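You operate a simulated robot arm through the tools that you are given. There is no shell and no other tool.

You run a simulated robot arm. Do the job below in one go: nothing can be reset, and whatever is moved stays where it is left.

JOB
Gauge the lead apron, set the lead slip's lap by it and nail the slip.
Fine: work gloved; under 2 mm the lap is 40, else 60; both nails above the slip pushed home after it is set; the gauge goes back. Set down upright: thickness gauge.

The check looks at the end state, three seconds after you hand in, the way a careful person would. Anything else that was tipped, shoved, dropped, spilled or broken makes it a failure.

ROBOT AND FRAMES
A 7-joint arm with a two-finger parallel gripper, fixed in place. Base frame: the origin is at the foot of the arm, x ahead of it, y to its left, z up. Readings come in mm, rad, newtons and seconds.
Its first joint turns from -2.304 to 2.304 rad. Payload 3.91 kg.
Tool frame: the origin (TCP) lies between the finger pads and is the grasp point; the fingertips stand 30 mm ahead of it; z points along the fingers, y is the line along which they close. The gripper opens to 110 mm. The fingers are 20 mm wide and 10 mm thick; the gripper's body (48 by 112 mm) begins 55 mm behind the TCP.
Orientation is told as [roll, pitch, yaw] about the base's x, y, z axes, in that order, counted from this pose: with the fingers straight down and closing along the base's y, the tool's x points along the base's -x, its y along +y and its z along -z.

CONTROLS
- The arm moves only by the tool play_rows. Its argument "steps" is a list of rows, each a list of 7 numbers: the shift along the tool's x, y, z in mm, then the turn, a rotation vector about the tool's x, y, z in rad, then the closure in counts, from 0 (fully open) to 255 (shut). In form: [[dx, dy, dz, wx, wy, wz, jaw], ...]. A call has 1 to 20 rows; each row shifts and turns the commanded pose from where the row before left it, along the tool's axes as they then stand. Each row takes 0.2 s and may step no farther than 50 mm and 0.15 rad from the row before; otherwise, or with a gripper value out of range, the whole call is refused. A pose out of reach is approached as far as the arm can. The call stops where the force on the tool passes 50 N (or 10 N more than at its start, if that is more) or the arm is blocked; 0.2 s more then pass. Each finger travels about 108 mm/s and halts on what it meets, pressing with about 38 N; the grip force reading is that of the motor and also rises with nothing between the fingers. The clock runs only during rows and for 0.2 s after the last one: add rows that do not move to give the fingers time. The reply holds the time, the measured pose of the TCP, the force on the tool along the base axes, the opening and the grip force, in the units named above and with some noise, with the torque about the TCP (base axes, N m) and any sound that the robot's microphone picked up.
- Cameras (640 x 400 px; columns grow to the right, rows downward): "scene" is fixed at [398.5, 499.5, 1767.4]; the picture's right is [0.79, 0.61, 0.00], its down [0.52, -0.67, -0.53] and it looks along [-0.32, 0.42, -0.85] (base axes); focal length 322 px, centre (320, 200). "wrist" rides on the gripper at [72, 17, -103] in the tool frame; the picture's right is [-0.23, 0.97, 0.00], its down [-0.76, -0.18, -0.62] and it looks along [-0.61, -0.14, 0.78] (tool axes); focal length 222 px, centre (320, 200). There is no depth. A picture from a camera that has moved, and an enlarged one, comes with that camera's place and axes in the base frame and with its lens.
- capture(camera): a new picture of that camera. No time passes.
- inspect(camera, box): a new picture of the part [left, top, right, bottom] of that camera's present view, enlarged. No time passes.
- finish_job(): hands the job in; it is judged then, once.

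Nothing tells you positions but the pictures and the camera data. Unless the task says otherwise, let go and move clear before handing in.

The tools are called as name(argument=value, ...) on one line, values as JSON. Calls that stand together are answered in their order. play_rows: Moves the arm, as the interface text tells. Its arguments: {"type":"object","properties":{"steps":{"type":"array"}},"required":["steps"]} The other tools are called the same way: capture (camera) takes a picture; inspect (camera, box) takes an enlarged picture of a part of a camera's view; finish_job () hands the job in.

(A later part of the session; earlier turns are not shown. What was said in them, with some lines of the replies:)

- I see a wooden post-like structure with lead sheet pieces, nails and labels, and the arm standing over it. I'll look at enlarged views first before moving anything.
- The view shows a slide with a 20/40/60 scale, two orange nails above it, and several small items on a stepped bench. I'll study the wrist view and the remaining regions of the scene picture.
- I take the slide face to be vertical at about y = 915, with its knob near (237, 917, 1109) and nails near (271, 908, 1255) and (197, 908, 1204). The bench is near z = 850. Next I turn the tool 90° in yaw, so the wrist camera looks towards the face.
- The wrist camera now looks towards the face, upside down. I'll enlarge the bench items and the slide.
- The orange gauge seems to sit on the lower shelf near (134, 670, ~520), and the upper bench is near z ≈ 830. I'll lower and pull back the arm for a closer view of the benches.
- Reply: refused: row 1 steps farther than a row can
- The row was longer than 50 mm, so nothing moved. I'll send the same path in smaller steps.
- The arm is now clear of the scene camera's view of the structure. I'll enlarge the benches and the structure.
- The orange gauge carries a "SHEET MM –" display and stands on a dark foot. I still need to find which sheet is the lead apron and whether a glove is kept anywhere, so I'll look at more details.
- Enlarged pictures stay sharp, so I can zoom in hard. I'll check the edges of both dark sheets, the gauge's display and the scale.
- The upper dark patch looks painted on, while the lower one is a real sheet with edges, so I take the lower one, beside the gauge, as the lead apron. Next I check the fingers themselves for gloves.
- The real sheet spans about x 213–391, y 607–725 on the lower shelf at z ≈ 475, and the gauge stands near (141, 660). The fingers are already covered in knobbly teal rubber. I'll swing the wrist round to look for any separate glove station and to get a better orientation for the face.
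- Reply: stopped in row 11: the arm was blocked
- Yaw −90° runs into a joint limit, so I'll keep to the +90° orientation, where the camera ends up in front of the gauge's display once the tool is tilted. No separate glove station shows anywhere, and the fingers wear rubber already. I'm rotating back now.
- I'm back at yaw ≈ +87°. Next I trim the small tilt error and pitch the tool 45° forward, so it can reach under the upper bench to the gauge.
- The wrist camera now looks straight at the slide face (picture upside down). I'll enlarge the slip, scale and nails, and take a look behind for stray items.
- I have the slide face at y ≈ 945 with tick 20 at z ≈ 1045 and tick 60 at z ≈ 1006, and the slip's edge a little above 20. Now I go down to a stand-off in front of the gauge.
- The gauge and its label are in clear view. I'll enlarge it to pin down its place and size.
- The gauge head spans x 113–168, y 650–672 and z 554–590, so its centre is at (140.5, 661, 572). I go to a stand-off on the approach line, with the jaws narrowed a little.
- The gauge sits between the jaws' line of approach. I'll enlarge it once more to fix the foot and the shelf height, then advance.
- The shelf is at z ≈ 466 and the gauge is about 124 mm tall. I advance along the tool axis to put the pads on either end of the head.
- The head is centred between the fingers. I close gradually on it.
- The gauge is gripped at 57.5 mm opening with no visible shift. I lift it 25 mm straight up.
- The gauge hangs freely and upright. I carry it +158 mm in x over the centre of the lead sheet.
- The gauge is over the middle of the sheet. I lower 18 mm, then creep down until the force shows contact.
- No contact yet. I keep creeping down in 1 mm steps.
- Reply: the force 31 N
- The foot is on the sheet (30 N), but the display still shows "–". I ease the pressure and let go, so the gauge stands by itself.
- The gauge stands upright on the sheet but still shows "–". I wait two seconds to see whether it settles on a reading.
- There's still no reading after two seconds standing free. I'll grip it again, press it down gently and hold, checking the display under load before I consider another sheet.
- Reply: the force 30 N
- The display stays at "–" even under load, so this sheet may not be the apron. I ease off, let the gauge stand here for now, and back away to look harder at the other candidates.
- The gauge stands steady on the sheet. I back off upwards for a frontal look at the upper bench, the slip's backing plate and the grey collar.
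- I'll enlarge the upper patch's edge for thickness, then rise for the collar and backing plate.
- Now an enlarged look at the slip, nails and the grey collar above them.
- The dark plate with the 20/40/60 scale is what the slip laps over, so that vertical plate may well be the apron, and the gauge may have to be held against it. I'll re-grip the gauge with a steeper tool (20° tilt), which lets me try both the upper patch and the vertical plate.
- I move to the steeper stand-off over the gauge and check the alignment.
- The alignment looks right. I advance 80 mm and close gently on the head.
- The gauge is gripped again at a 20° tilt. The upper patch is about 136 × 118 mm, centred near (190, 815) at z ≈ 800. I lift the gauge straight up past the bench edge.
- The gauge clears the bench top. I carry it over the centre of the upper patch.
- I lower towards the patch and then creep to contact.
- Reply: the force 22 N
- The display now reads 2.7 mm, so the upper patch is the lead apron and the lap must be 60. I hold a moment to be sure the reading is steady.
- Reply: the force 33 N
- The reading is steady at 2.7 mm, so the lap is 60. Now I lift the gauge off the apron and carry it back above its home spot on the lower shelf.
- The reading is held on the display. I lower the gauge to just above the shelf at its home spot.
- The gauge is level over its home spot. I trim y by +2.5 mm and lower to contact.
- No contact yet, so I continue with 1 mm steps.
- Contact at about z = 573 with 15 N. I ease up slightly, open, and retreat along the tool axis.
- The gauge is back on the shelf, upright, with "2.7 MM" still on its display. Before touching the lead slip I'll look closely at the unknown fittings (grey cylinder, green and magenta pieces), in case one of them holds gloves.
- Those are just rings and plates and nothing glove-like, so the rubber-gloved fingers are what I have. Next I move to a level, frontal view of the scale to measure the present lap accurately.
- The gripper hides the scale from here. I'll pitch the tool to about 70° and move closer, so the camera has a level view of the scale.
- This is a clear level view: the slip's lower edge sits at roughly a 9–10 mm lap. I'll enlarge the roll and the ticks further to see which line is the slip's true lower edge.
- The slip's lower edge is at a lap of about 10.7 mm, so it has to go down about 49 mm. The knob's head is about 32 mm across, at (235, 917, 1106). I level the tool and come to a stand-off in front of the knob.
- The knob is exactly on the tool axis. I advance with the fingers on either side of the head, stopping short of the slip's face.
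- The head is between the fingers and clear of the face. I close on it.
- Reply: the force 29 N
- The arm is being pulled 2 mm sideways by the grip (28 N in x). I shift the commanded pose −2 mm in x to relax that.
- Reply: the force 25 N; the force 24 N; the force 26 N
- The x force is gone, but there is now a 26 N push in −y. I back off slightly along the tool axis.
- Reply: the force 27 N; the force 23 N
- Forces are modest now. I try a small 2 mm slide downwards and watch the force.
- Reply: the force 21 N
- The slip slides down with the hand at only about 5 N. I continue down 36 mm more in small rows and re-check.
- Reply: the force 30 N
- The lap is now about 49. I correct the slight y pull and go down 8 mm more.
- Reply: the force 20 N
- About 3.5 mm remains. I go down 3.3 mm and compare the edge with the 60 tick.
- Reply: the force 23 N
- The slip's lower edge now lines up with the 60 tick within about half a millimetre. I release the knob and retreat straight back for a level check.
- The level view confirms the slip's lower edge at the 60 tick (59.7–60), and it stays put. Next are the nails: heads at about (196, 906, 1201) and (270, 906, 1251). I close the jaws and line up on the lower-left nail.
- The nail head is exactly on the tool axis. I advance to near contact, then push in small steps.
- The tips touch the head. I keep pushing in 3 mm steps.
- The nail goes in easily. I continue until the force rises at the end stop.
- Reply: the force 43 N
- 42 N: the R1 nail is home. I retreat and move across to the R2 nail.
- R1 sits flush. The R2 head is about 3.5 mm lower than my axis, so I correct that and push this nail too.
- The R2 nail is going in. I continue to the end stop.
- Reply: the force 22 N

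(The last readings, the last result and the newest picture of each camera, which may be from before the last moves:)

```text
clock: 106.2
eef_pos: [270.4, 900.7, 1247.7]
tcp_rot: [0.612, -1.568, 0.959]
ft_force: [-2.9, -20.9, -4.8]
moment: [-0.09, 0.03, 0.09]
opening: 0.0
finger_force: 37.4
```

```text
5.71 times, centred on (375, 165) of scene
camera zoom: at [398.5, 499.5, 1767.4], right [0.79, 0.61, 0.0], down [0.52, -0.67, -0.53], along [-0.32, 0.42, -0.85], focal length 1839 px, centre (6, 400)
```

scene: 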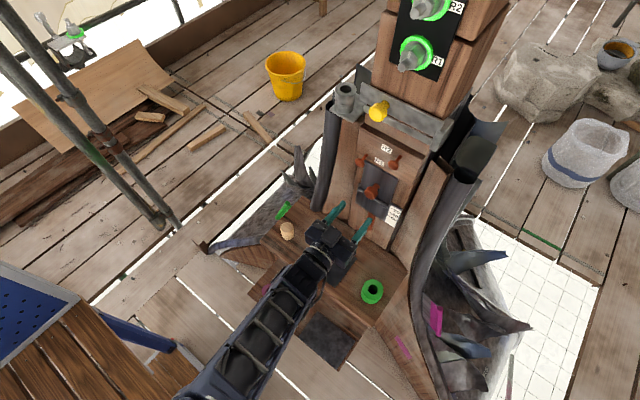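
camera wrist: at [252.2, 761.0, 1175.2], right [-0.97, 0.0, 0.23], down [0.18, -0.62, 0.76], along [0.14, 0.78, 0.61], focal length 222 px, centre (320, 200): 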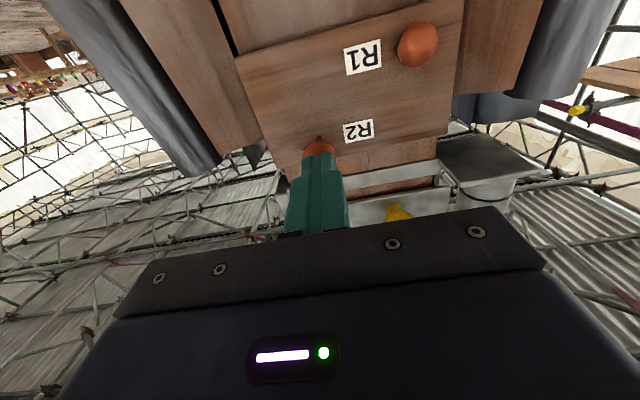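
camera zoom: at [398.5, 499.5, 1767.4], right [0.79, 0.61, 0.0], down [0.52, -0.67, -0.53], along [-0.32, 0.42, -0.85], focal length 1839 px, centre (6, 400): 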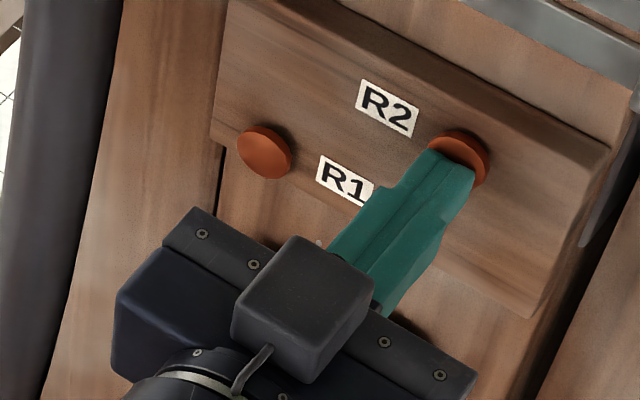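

play_rows(steps=[[0, 0, 0.8, 0, 0, 0, 255], [0, 0, 0, 0, 0, 0, 255]])

play_rows(steps=[[0, 0, -3, 0, 0, 0, 255], [0, 0, -30, 0, 0, 0, 255], [0, 0, -45, 0, 0, 0, 255], [0, 0, -45, 0, 0, 0, 255], [0, 0, -45, 0, 0, 0, 255], [30, 15, -30, 0, 0, 0, 255], [35, 15, -25, 0, 0, 0, 255], [0, 0, 0, 0, 0, 0, 255]])

capture(camera="wrist")

capture(camera="scene")

```text
clock: 106.8
eef_pos: [270.8, 899.8, 1247.9]
tcp_rot: [0.448, -1.567, 1.12]
ft_force: [-4.5, -29.8, -10.6]
moment: [-0.27, 0.0, 0.17]
opening: 0.0
finger_force: 37.4
```

```text
clock: 108.6
eef_pos: [243.0, 677.0, 1182.8]
tcp_rot: [0.853, -1.573, 0.716]
ft_force: [0.7, 0.0, -0.4]
moment: [-0.01, 0.01, 0.01]
opening: 0.0
finger_force: 37.2
```

```text
taken
camera wrist: at [225.5, 573.8, 1110.4], right [-0.97, 0.0, 0.23], down [0.18, -0.62, 0.76], along [0.14, 0.78, 0.61], focal length 222 px, centre (320, 200)
```

wrist: 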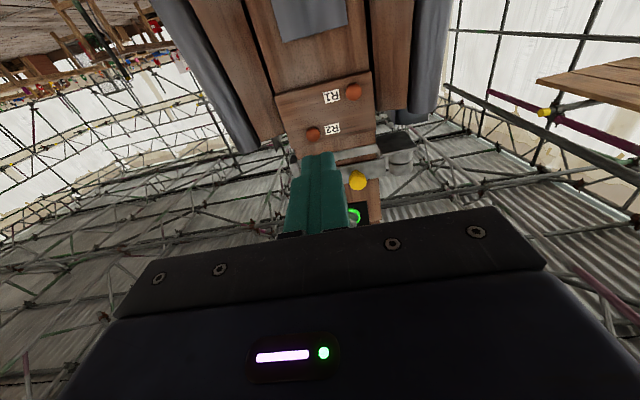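

```text
taken
```

scene: 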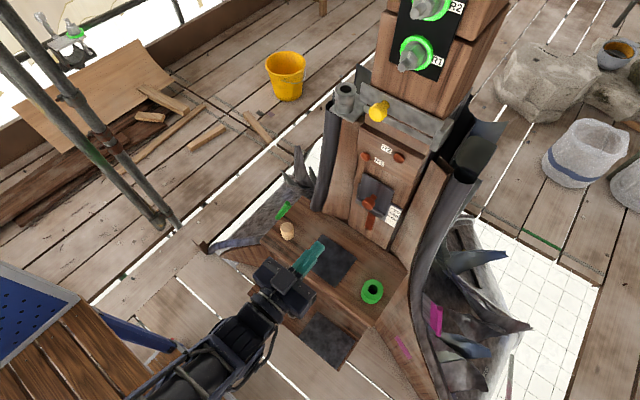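

Both nails look flush. I'll inspect the nails, the slip and everything else closely.

inspect(camera="wrist", box=[290, 70, 380, 150])

inspect(camera="scene", box=[345, 135, 425, 195])

inspect(camera="scene", box=[376, 200, 408, 228])

play_rows(steps=[[40, 0, -20, 0, 0, 0, 200], [40, 0, -20, 0, 0, 0, 100], [35, 0, -20, 0, 0, 0, 0], [0, 0, -40, 0, 0, 0, 0], [0, 0, 0, 0, 0, 0, 0]])

capture(camera="wrist")

inspect(camera="wrist", box=[260, 20, 370, 130])

```text
5.00 times, centred on (335, 110) of wrist
camera zoom: at [225.5, 573.8, 1110.4], right [-0.97, 0.0, 0.23], down [0.18, -0.62, 0.76], along [0.14, 0.78, 0.61], focal length 1111 px, centre (245, 650)
```

zoom: 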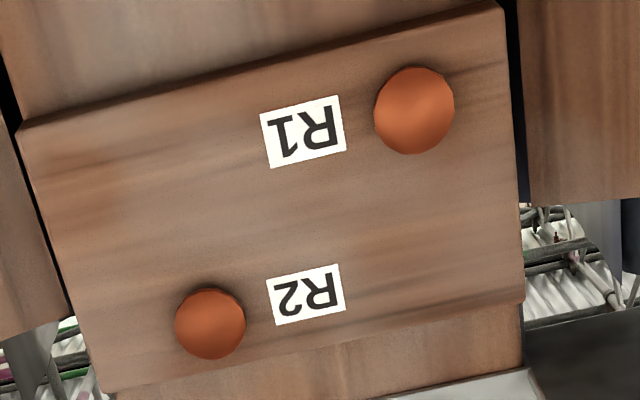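

```text
6.67 times, centred on (385, 165) of scene
camera zoom: at [398.5, 499.5, 1767.4], right [0.79, 0.61, 0.0], down [0.52, -0.67, -0.53], along [-0.32, 0.42, -0.85], focal length 2146 px, centre (-113, 433)
```

zoom: 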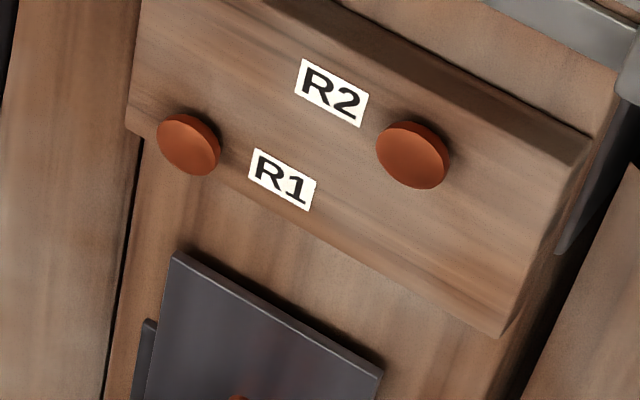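

```text
14.29 times, centred on (392, 214) of scene
camera zoom: at [398.5, 499.5, 1767.4], right [0.79, 0.61, 0.0], down [0.52, -0.67, -0.53], along [-0.32, 0.42, -0.85], focal length 4598 px, centre (-709, 0)
```

zoom: 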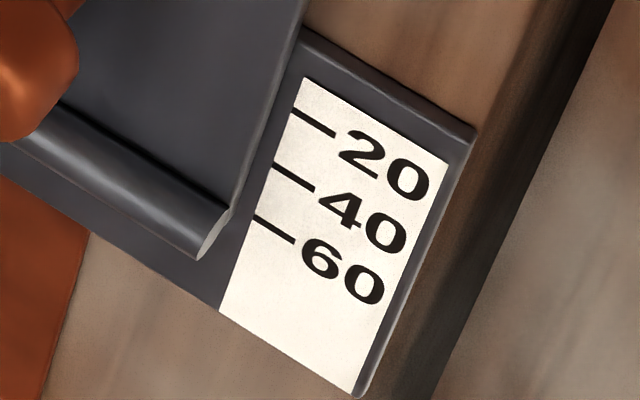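

```text
clock: 109.8
eef_pos: [240.1, 578.2, 1068.2]
tcp_rot: [1.091, -1.568, 0.476]
ft_force: [-0.4, -0.1, 1.1]
moment: [-0.01, 0.02, 0.04]
opening: 109.8
finger_force: 0.1
```

```text
taken
camera wrist: at [221.9, 474.1, 995.0], right [-0.97, 0.0, 0.23], down [0.18, -0.62, 0.76], along [0.14, 0.78, 0.61], focal length 222 px, centre (320, 200)
```

wrist: 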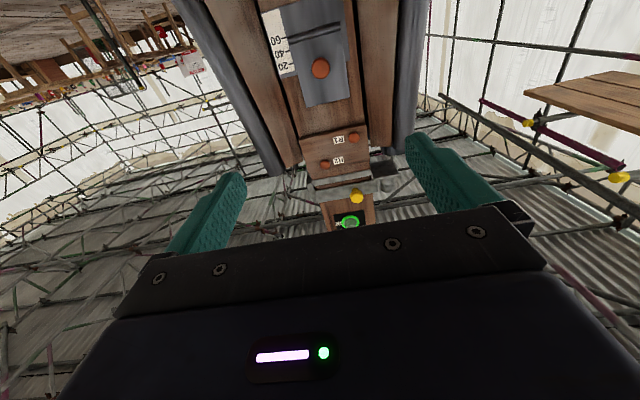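

```text
3.64 times, centred on (315, 75) of wrist
camera zoom: at [221.9, 474.1, 995.0], right [-0.97, 0.0, 0.23], down [0.18, -0.62, 0.76], along [0.14, 0.78, 0.61], focal length 808 px, centre (338, 654)
```

zoom: 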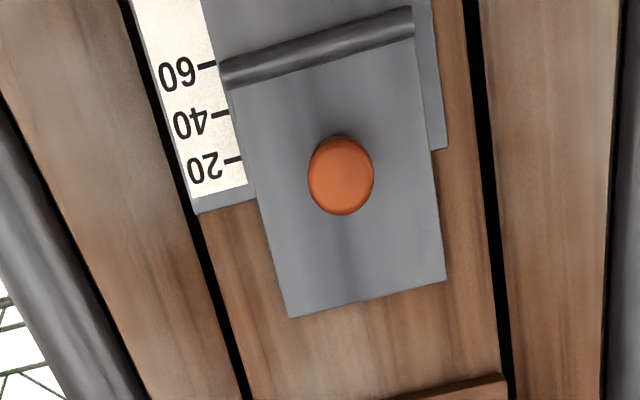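

Slip at 60 and both nails flush. Now I check the gauge and the rest of the bench from the scene camera.

capture(camera="scene")

inspect(camera="scene", box=[240, 210, 400, 370])

inspect(camera="scene", box=[320, 0, 480, 130])

```text
taken
```

scene: 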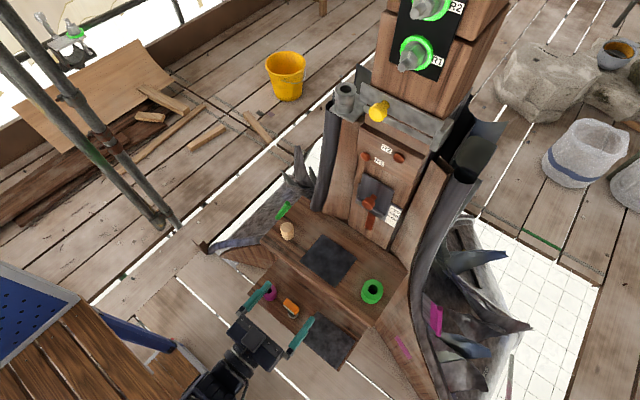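

```text
2.50 times, centred on (320, 290) of scene
camera zoom: at [398.5, 499.5, 1767.4], right [0.79, 0.61, 0.0], down [0.52, -0.67, -0.53], along [-0.32, 0.42, -0.85], focal length 805 px, centre (320, -25)
```

zoom: 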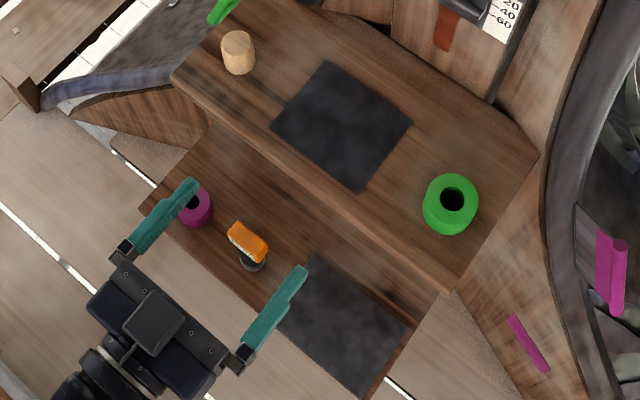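

```text
3.08 times, centred on (400, 65) of scene
camera zoom: at [398.5, 499.5, 1767.4], right [0.79, 0.61, 0.0], down [0.52, -0.67, -0.53], along [-0.32, 0.42, -0.85], focal length 990 px, centre (74, 615)
```

zoom: 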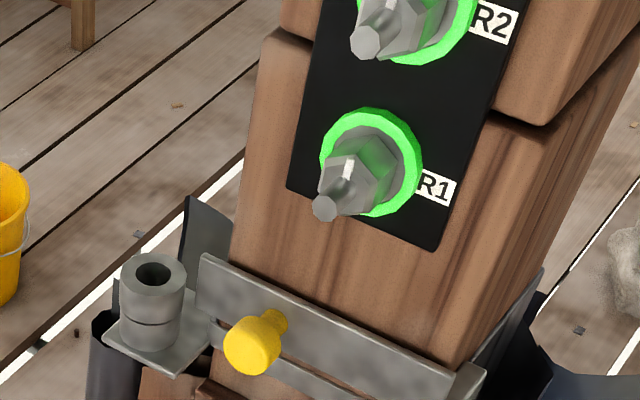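

inspect(camera="scene", box=[278, 292, 310, 322])

inspect(camera="scene", box=[250, 270, 330, 330])

```text
13.33 times, centred on (294, 307) of scene
camera zoom: at [398.5, 499.5, 1767.4], right [0.79, 0.61, 0.0], down [0.52, -0.67, -0.53], along [-0.32, 0.42, -0.85], focal length 4292 px, centre (667, -1227)
```

zoom: 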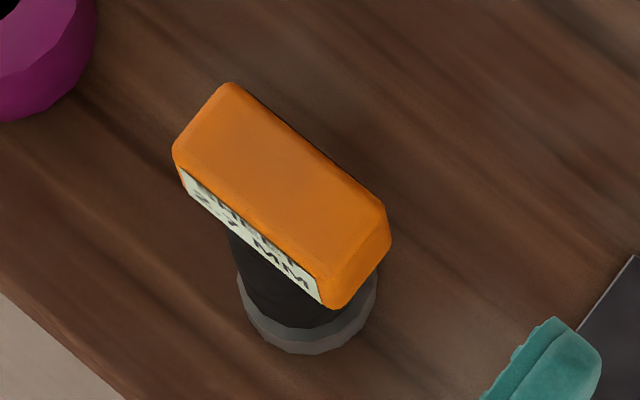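

```text
6.67 times, centred on (290, 300) of scene
camera zoom: at [398.5, 499.5, 1767.4], right [0.79, 0.61, 0.0], down [0.52, -0.67, -0.53], along [-0.32, 0.42, -0.85], focal length 2146 px, centre (520, -467)
```

zoom: 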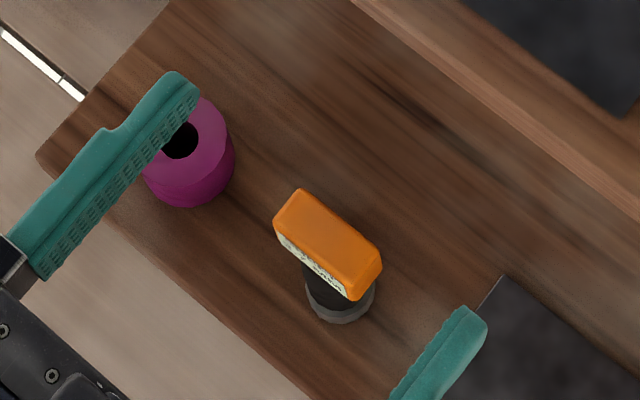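

The gauge stands upright within about a millimetre of where it started. The slip is at 60, both nails are home and nothing else has moved. I back the arm off a little further, take a last look, and hand in.

play_rows(steps=[[-20, 0, -35, 0, 0, 0, 0], [-20, 0, -35, 0, 0, 0, 0], [0, 0, 0, 0, 0, 0, 0]])

capture(camera="scene")

inspect(camera="scene", box=[335, 140, 415, 240])

```text
clock: 110.6
eef_pos: [237.2, 508.3, 1109.0]
tcp_rot: [0.941, -1.57, 0.629]
ft_force: [0.4, -0.6, 0.6]
moment: [0.0, -0.02, -0.03]
opening: 110.1
finger_force: 0.1
```

```text
taken
```

scene: 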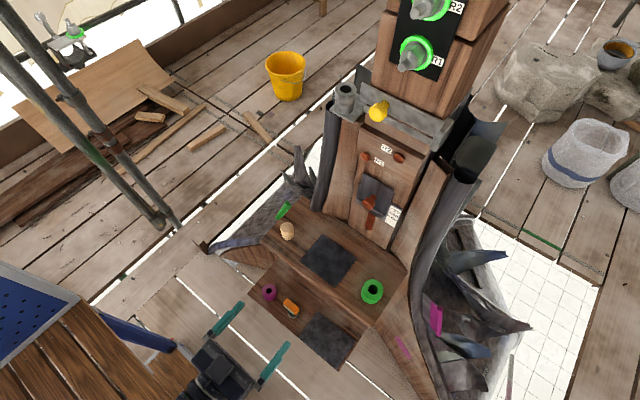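

```text
4.00 times, centred on (375, 190) of scene
camera zoom: at [398.5, 499.5, 1767.4], right [0.79, 0.61, 0.0], down [0.52, -0.67, -0.53], along [-0.32, 0.42, -0.85], focal length 1287 px, centre (100, 240)
```

zoom: 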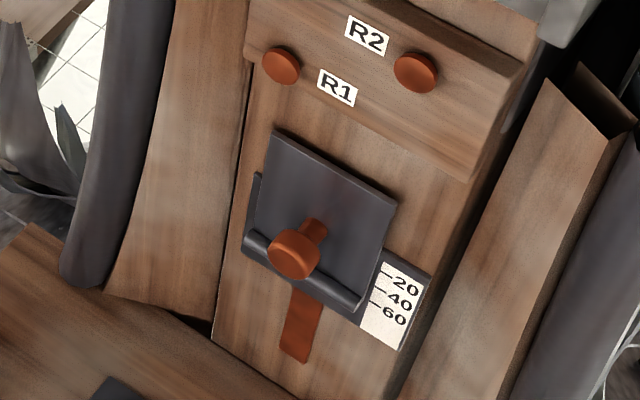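

The apron gauged 2.7 mm, the slip is lapped to 60, both nails are flush, and the gauge stands upright back in its place. The arm is clear, so I hand in.

finish_job()

```text
The job is handed in.
```

I gauged the lead apron at 2.7 mm, so I set the slip's lap to 60 and then pushed both nails home. The job is handed in; I haven't seen the result of the check.

- **Gauging:** I tried the gauge first on the loose dark sheet beside it on the lower shelf, and it gave no reading. On the dark patch on the upper bench it read a steady 2.7 mm, so I took that patch as the apron.
- **Slip:** its lower edge lines up with the 60 tick to within about half a millimetre, and it stayed put after I let go.
- **Nails:** I pushed both in after the slip was set, until the force rose at the end stop. Both heads sit flush.
- **Gauge:** it is back upright on the lower shelf, about a millimetre from where it started.
- **Gloves:** I saw no separate gloves anywhere, so I took the knobbly teal rubber on the fingers as the gloves. If separate gloves were meant, that condition was not met.

Nothing else looked moved in the last pictures, and the arm is clear with the jaws open.
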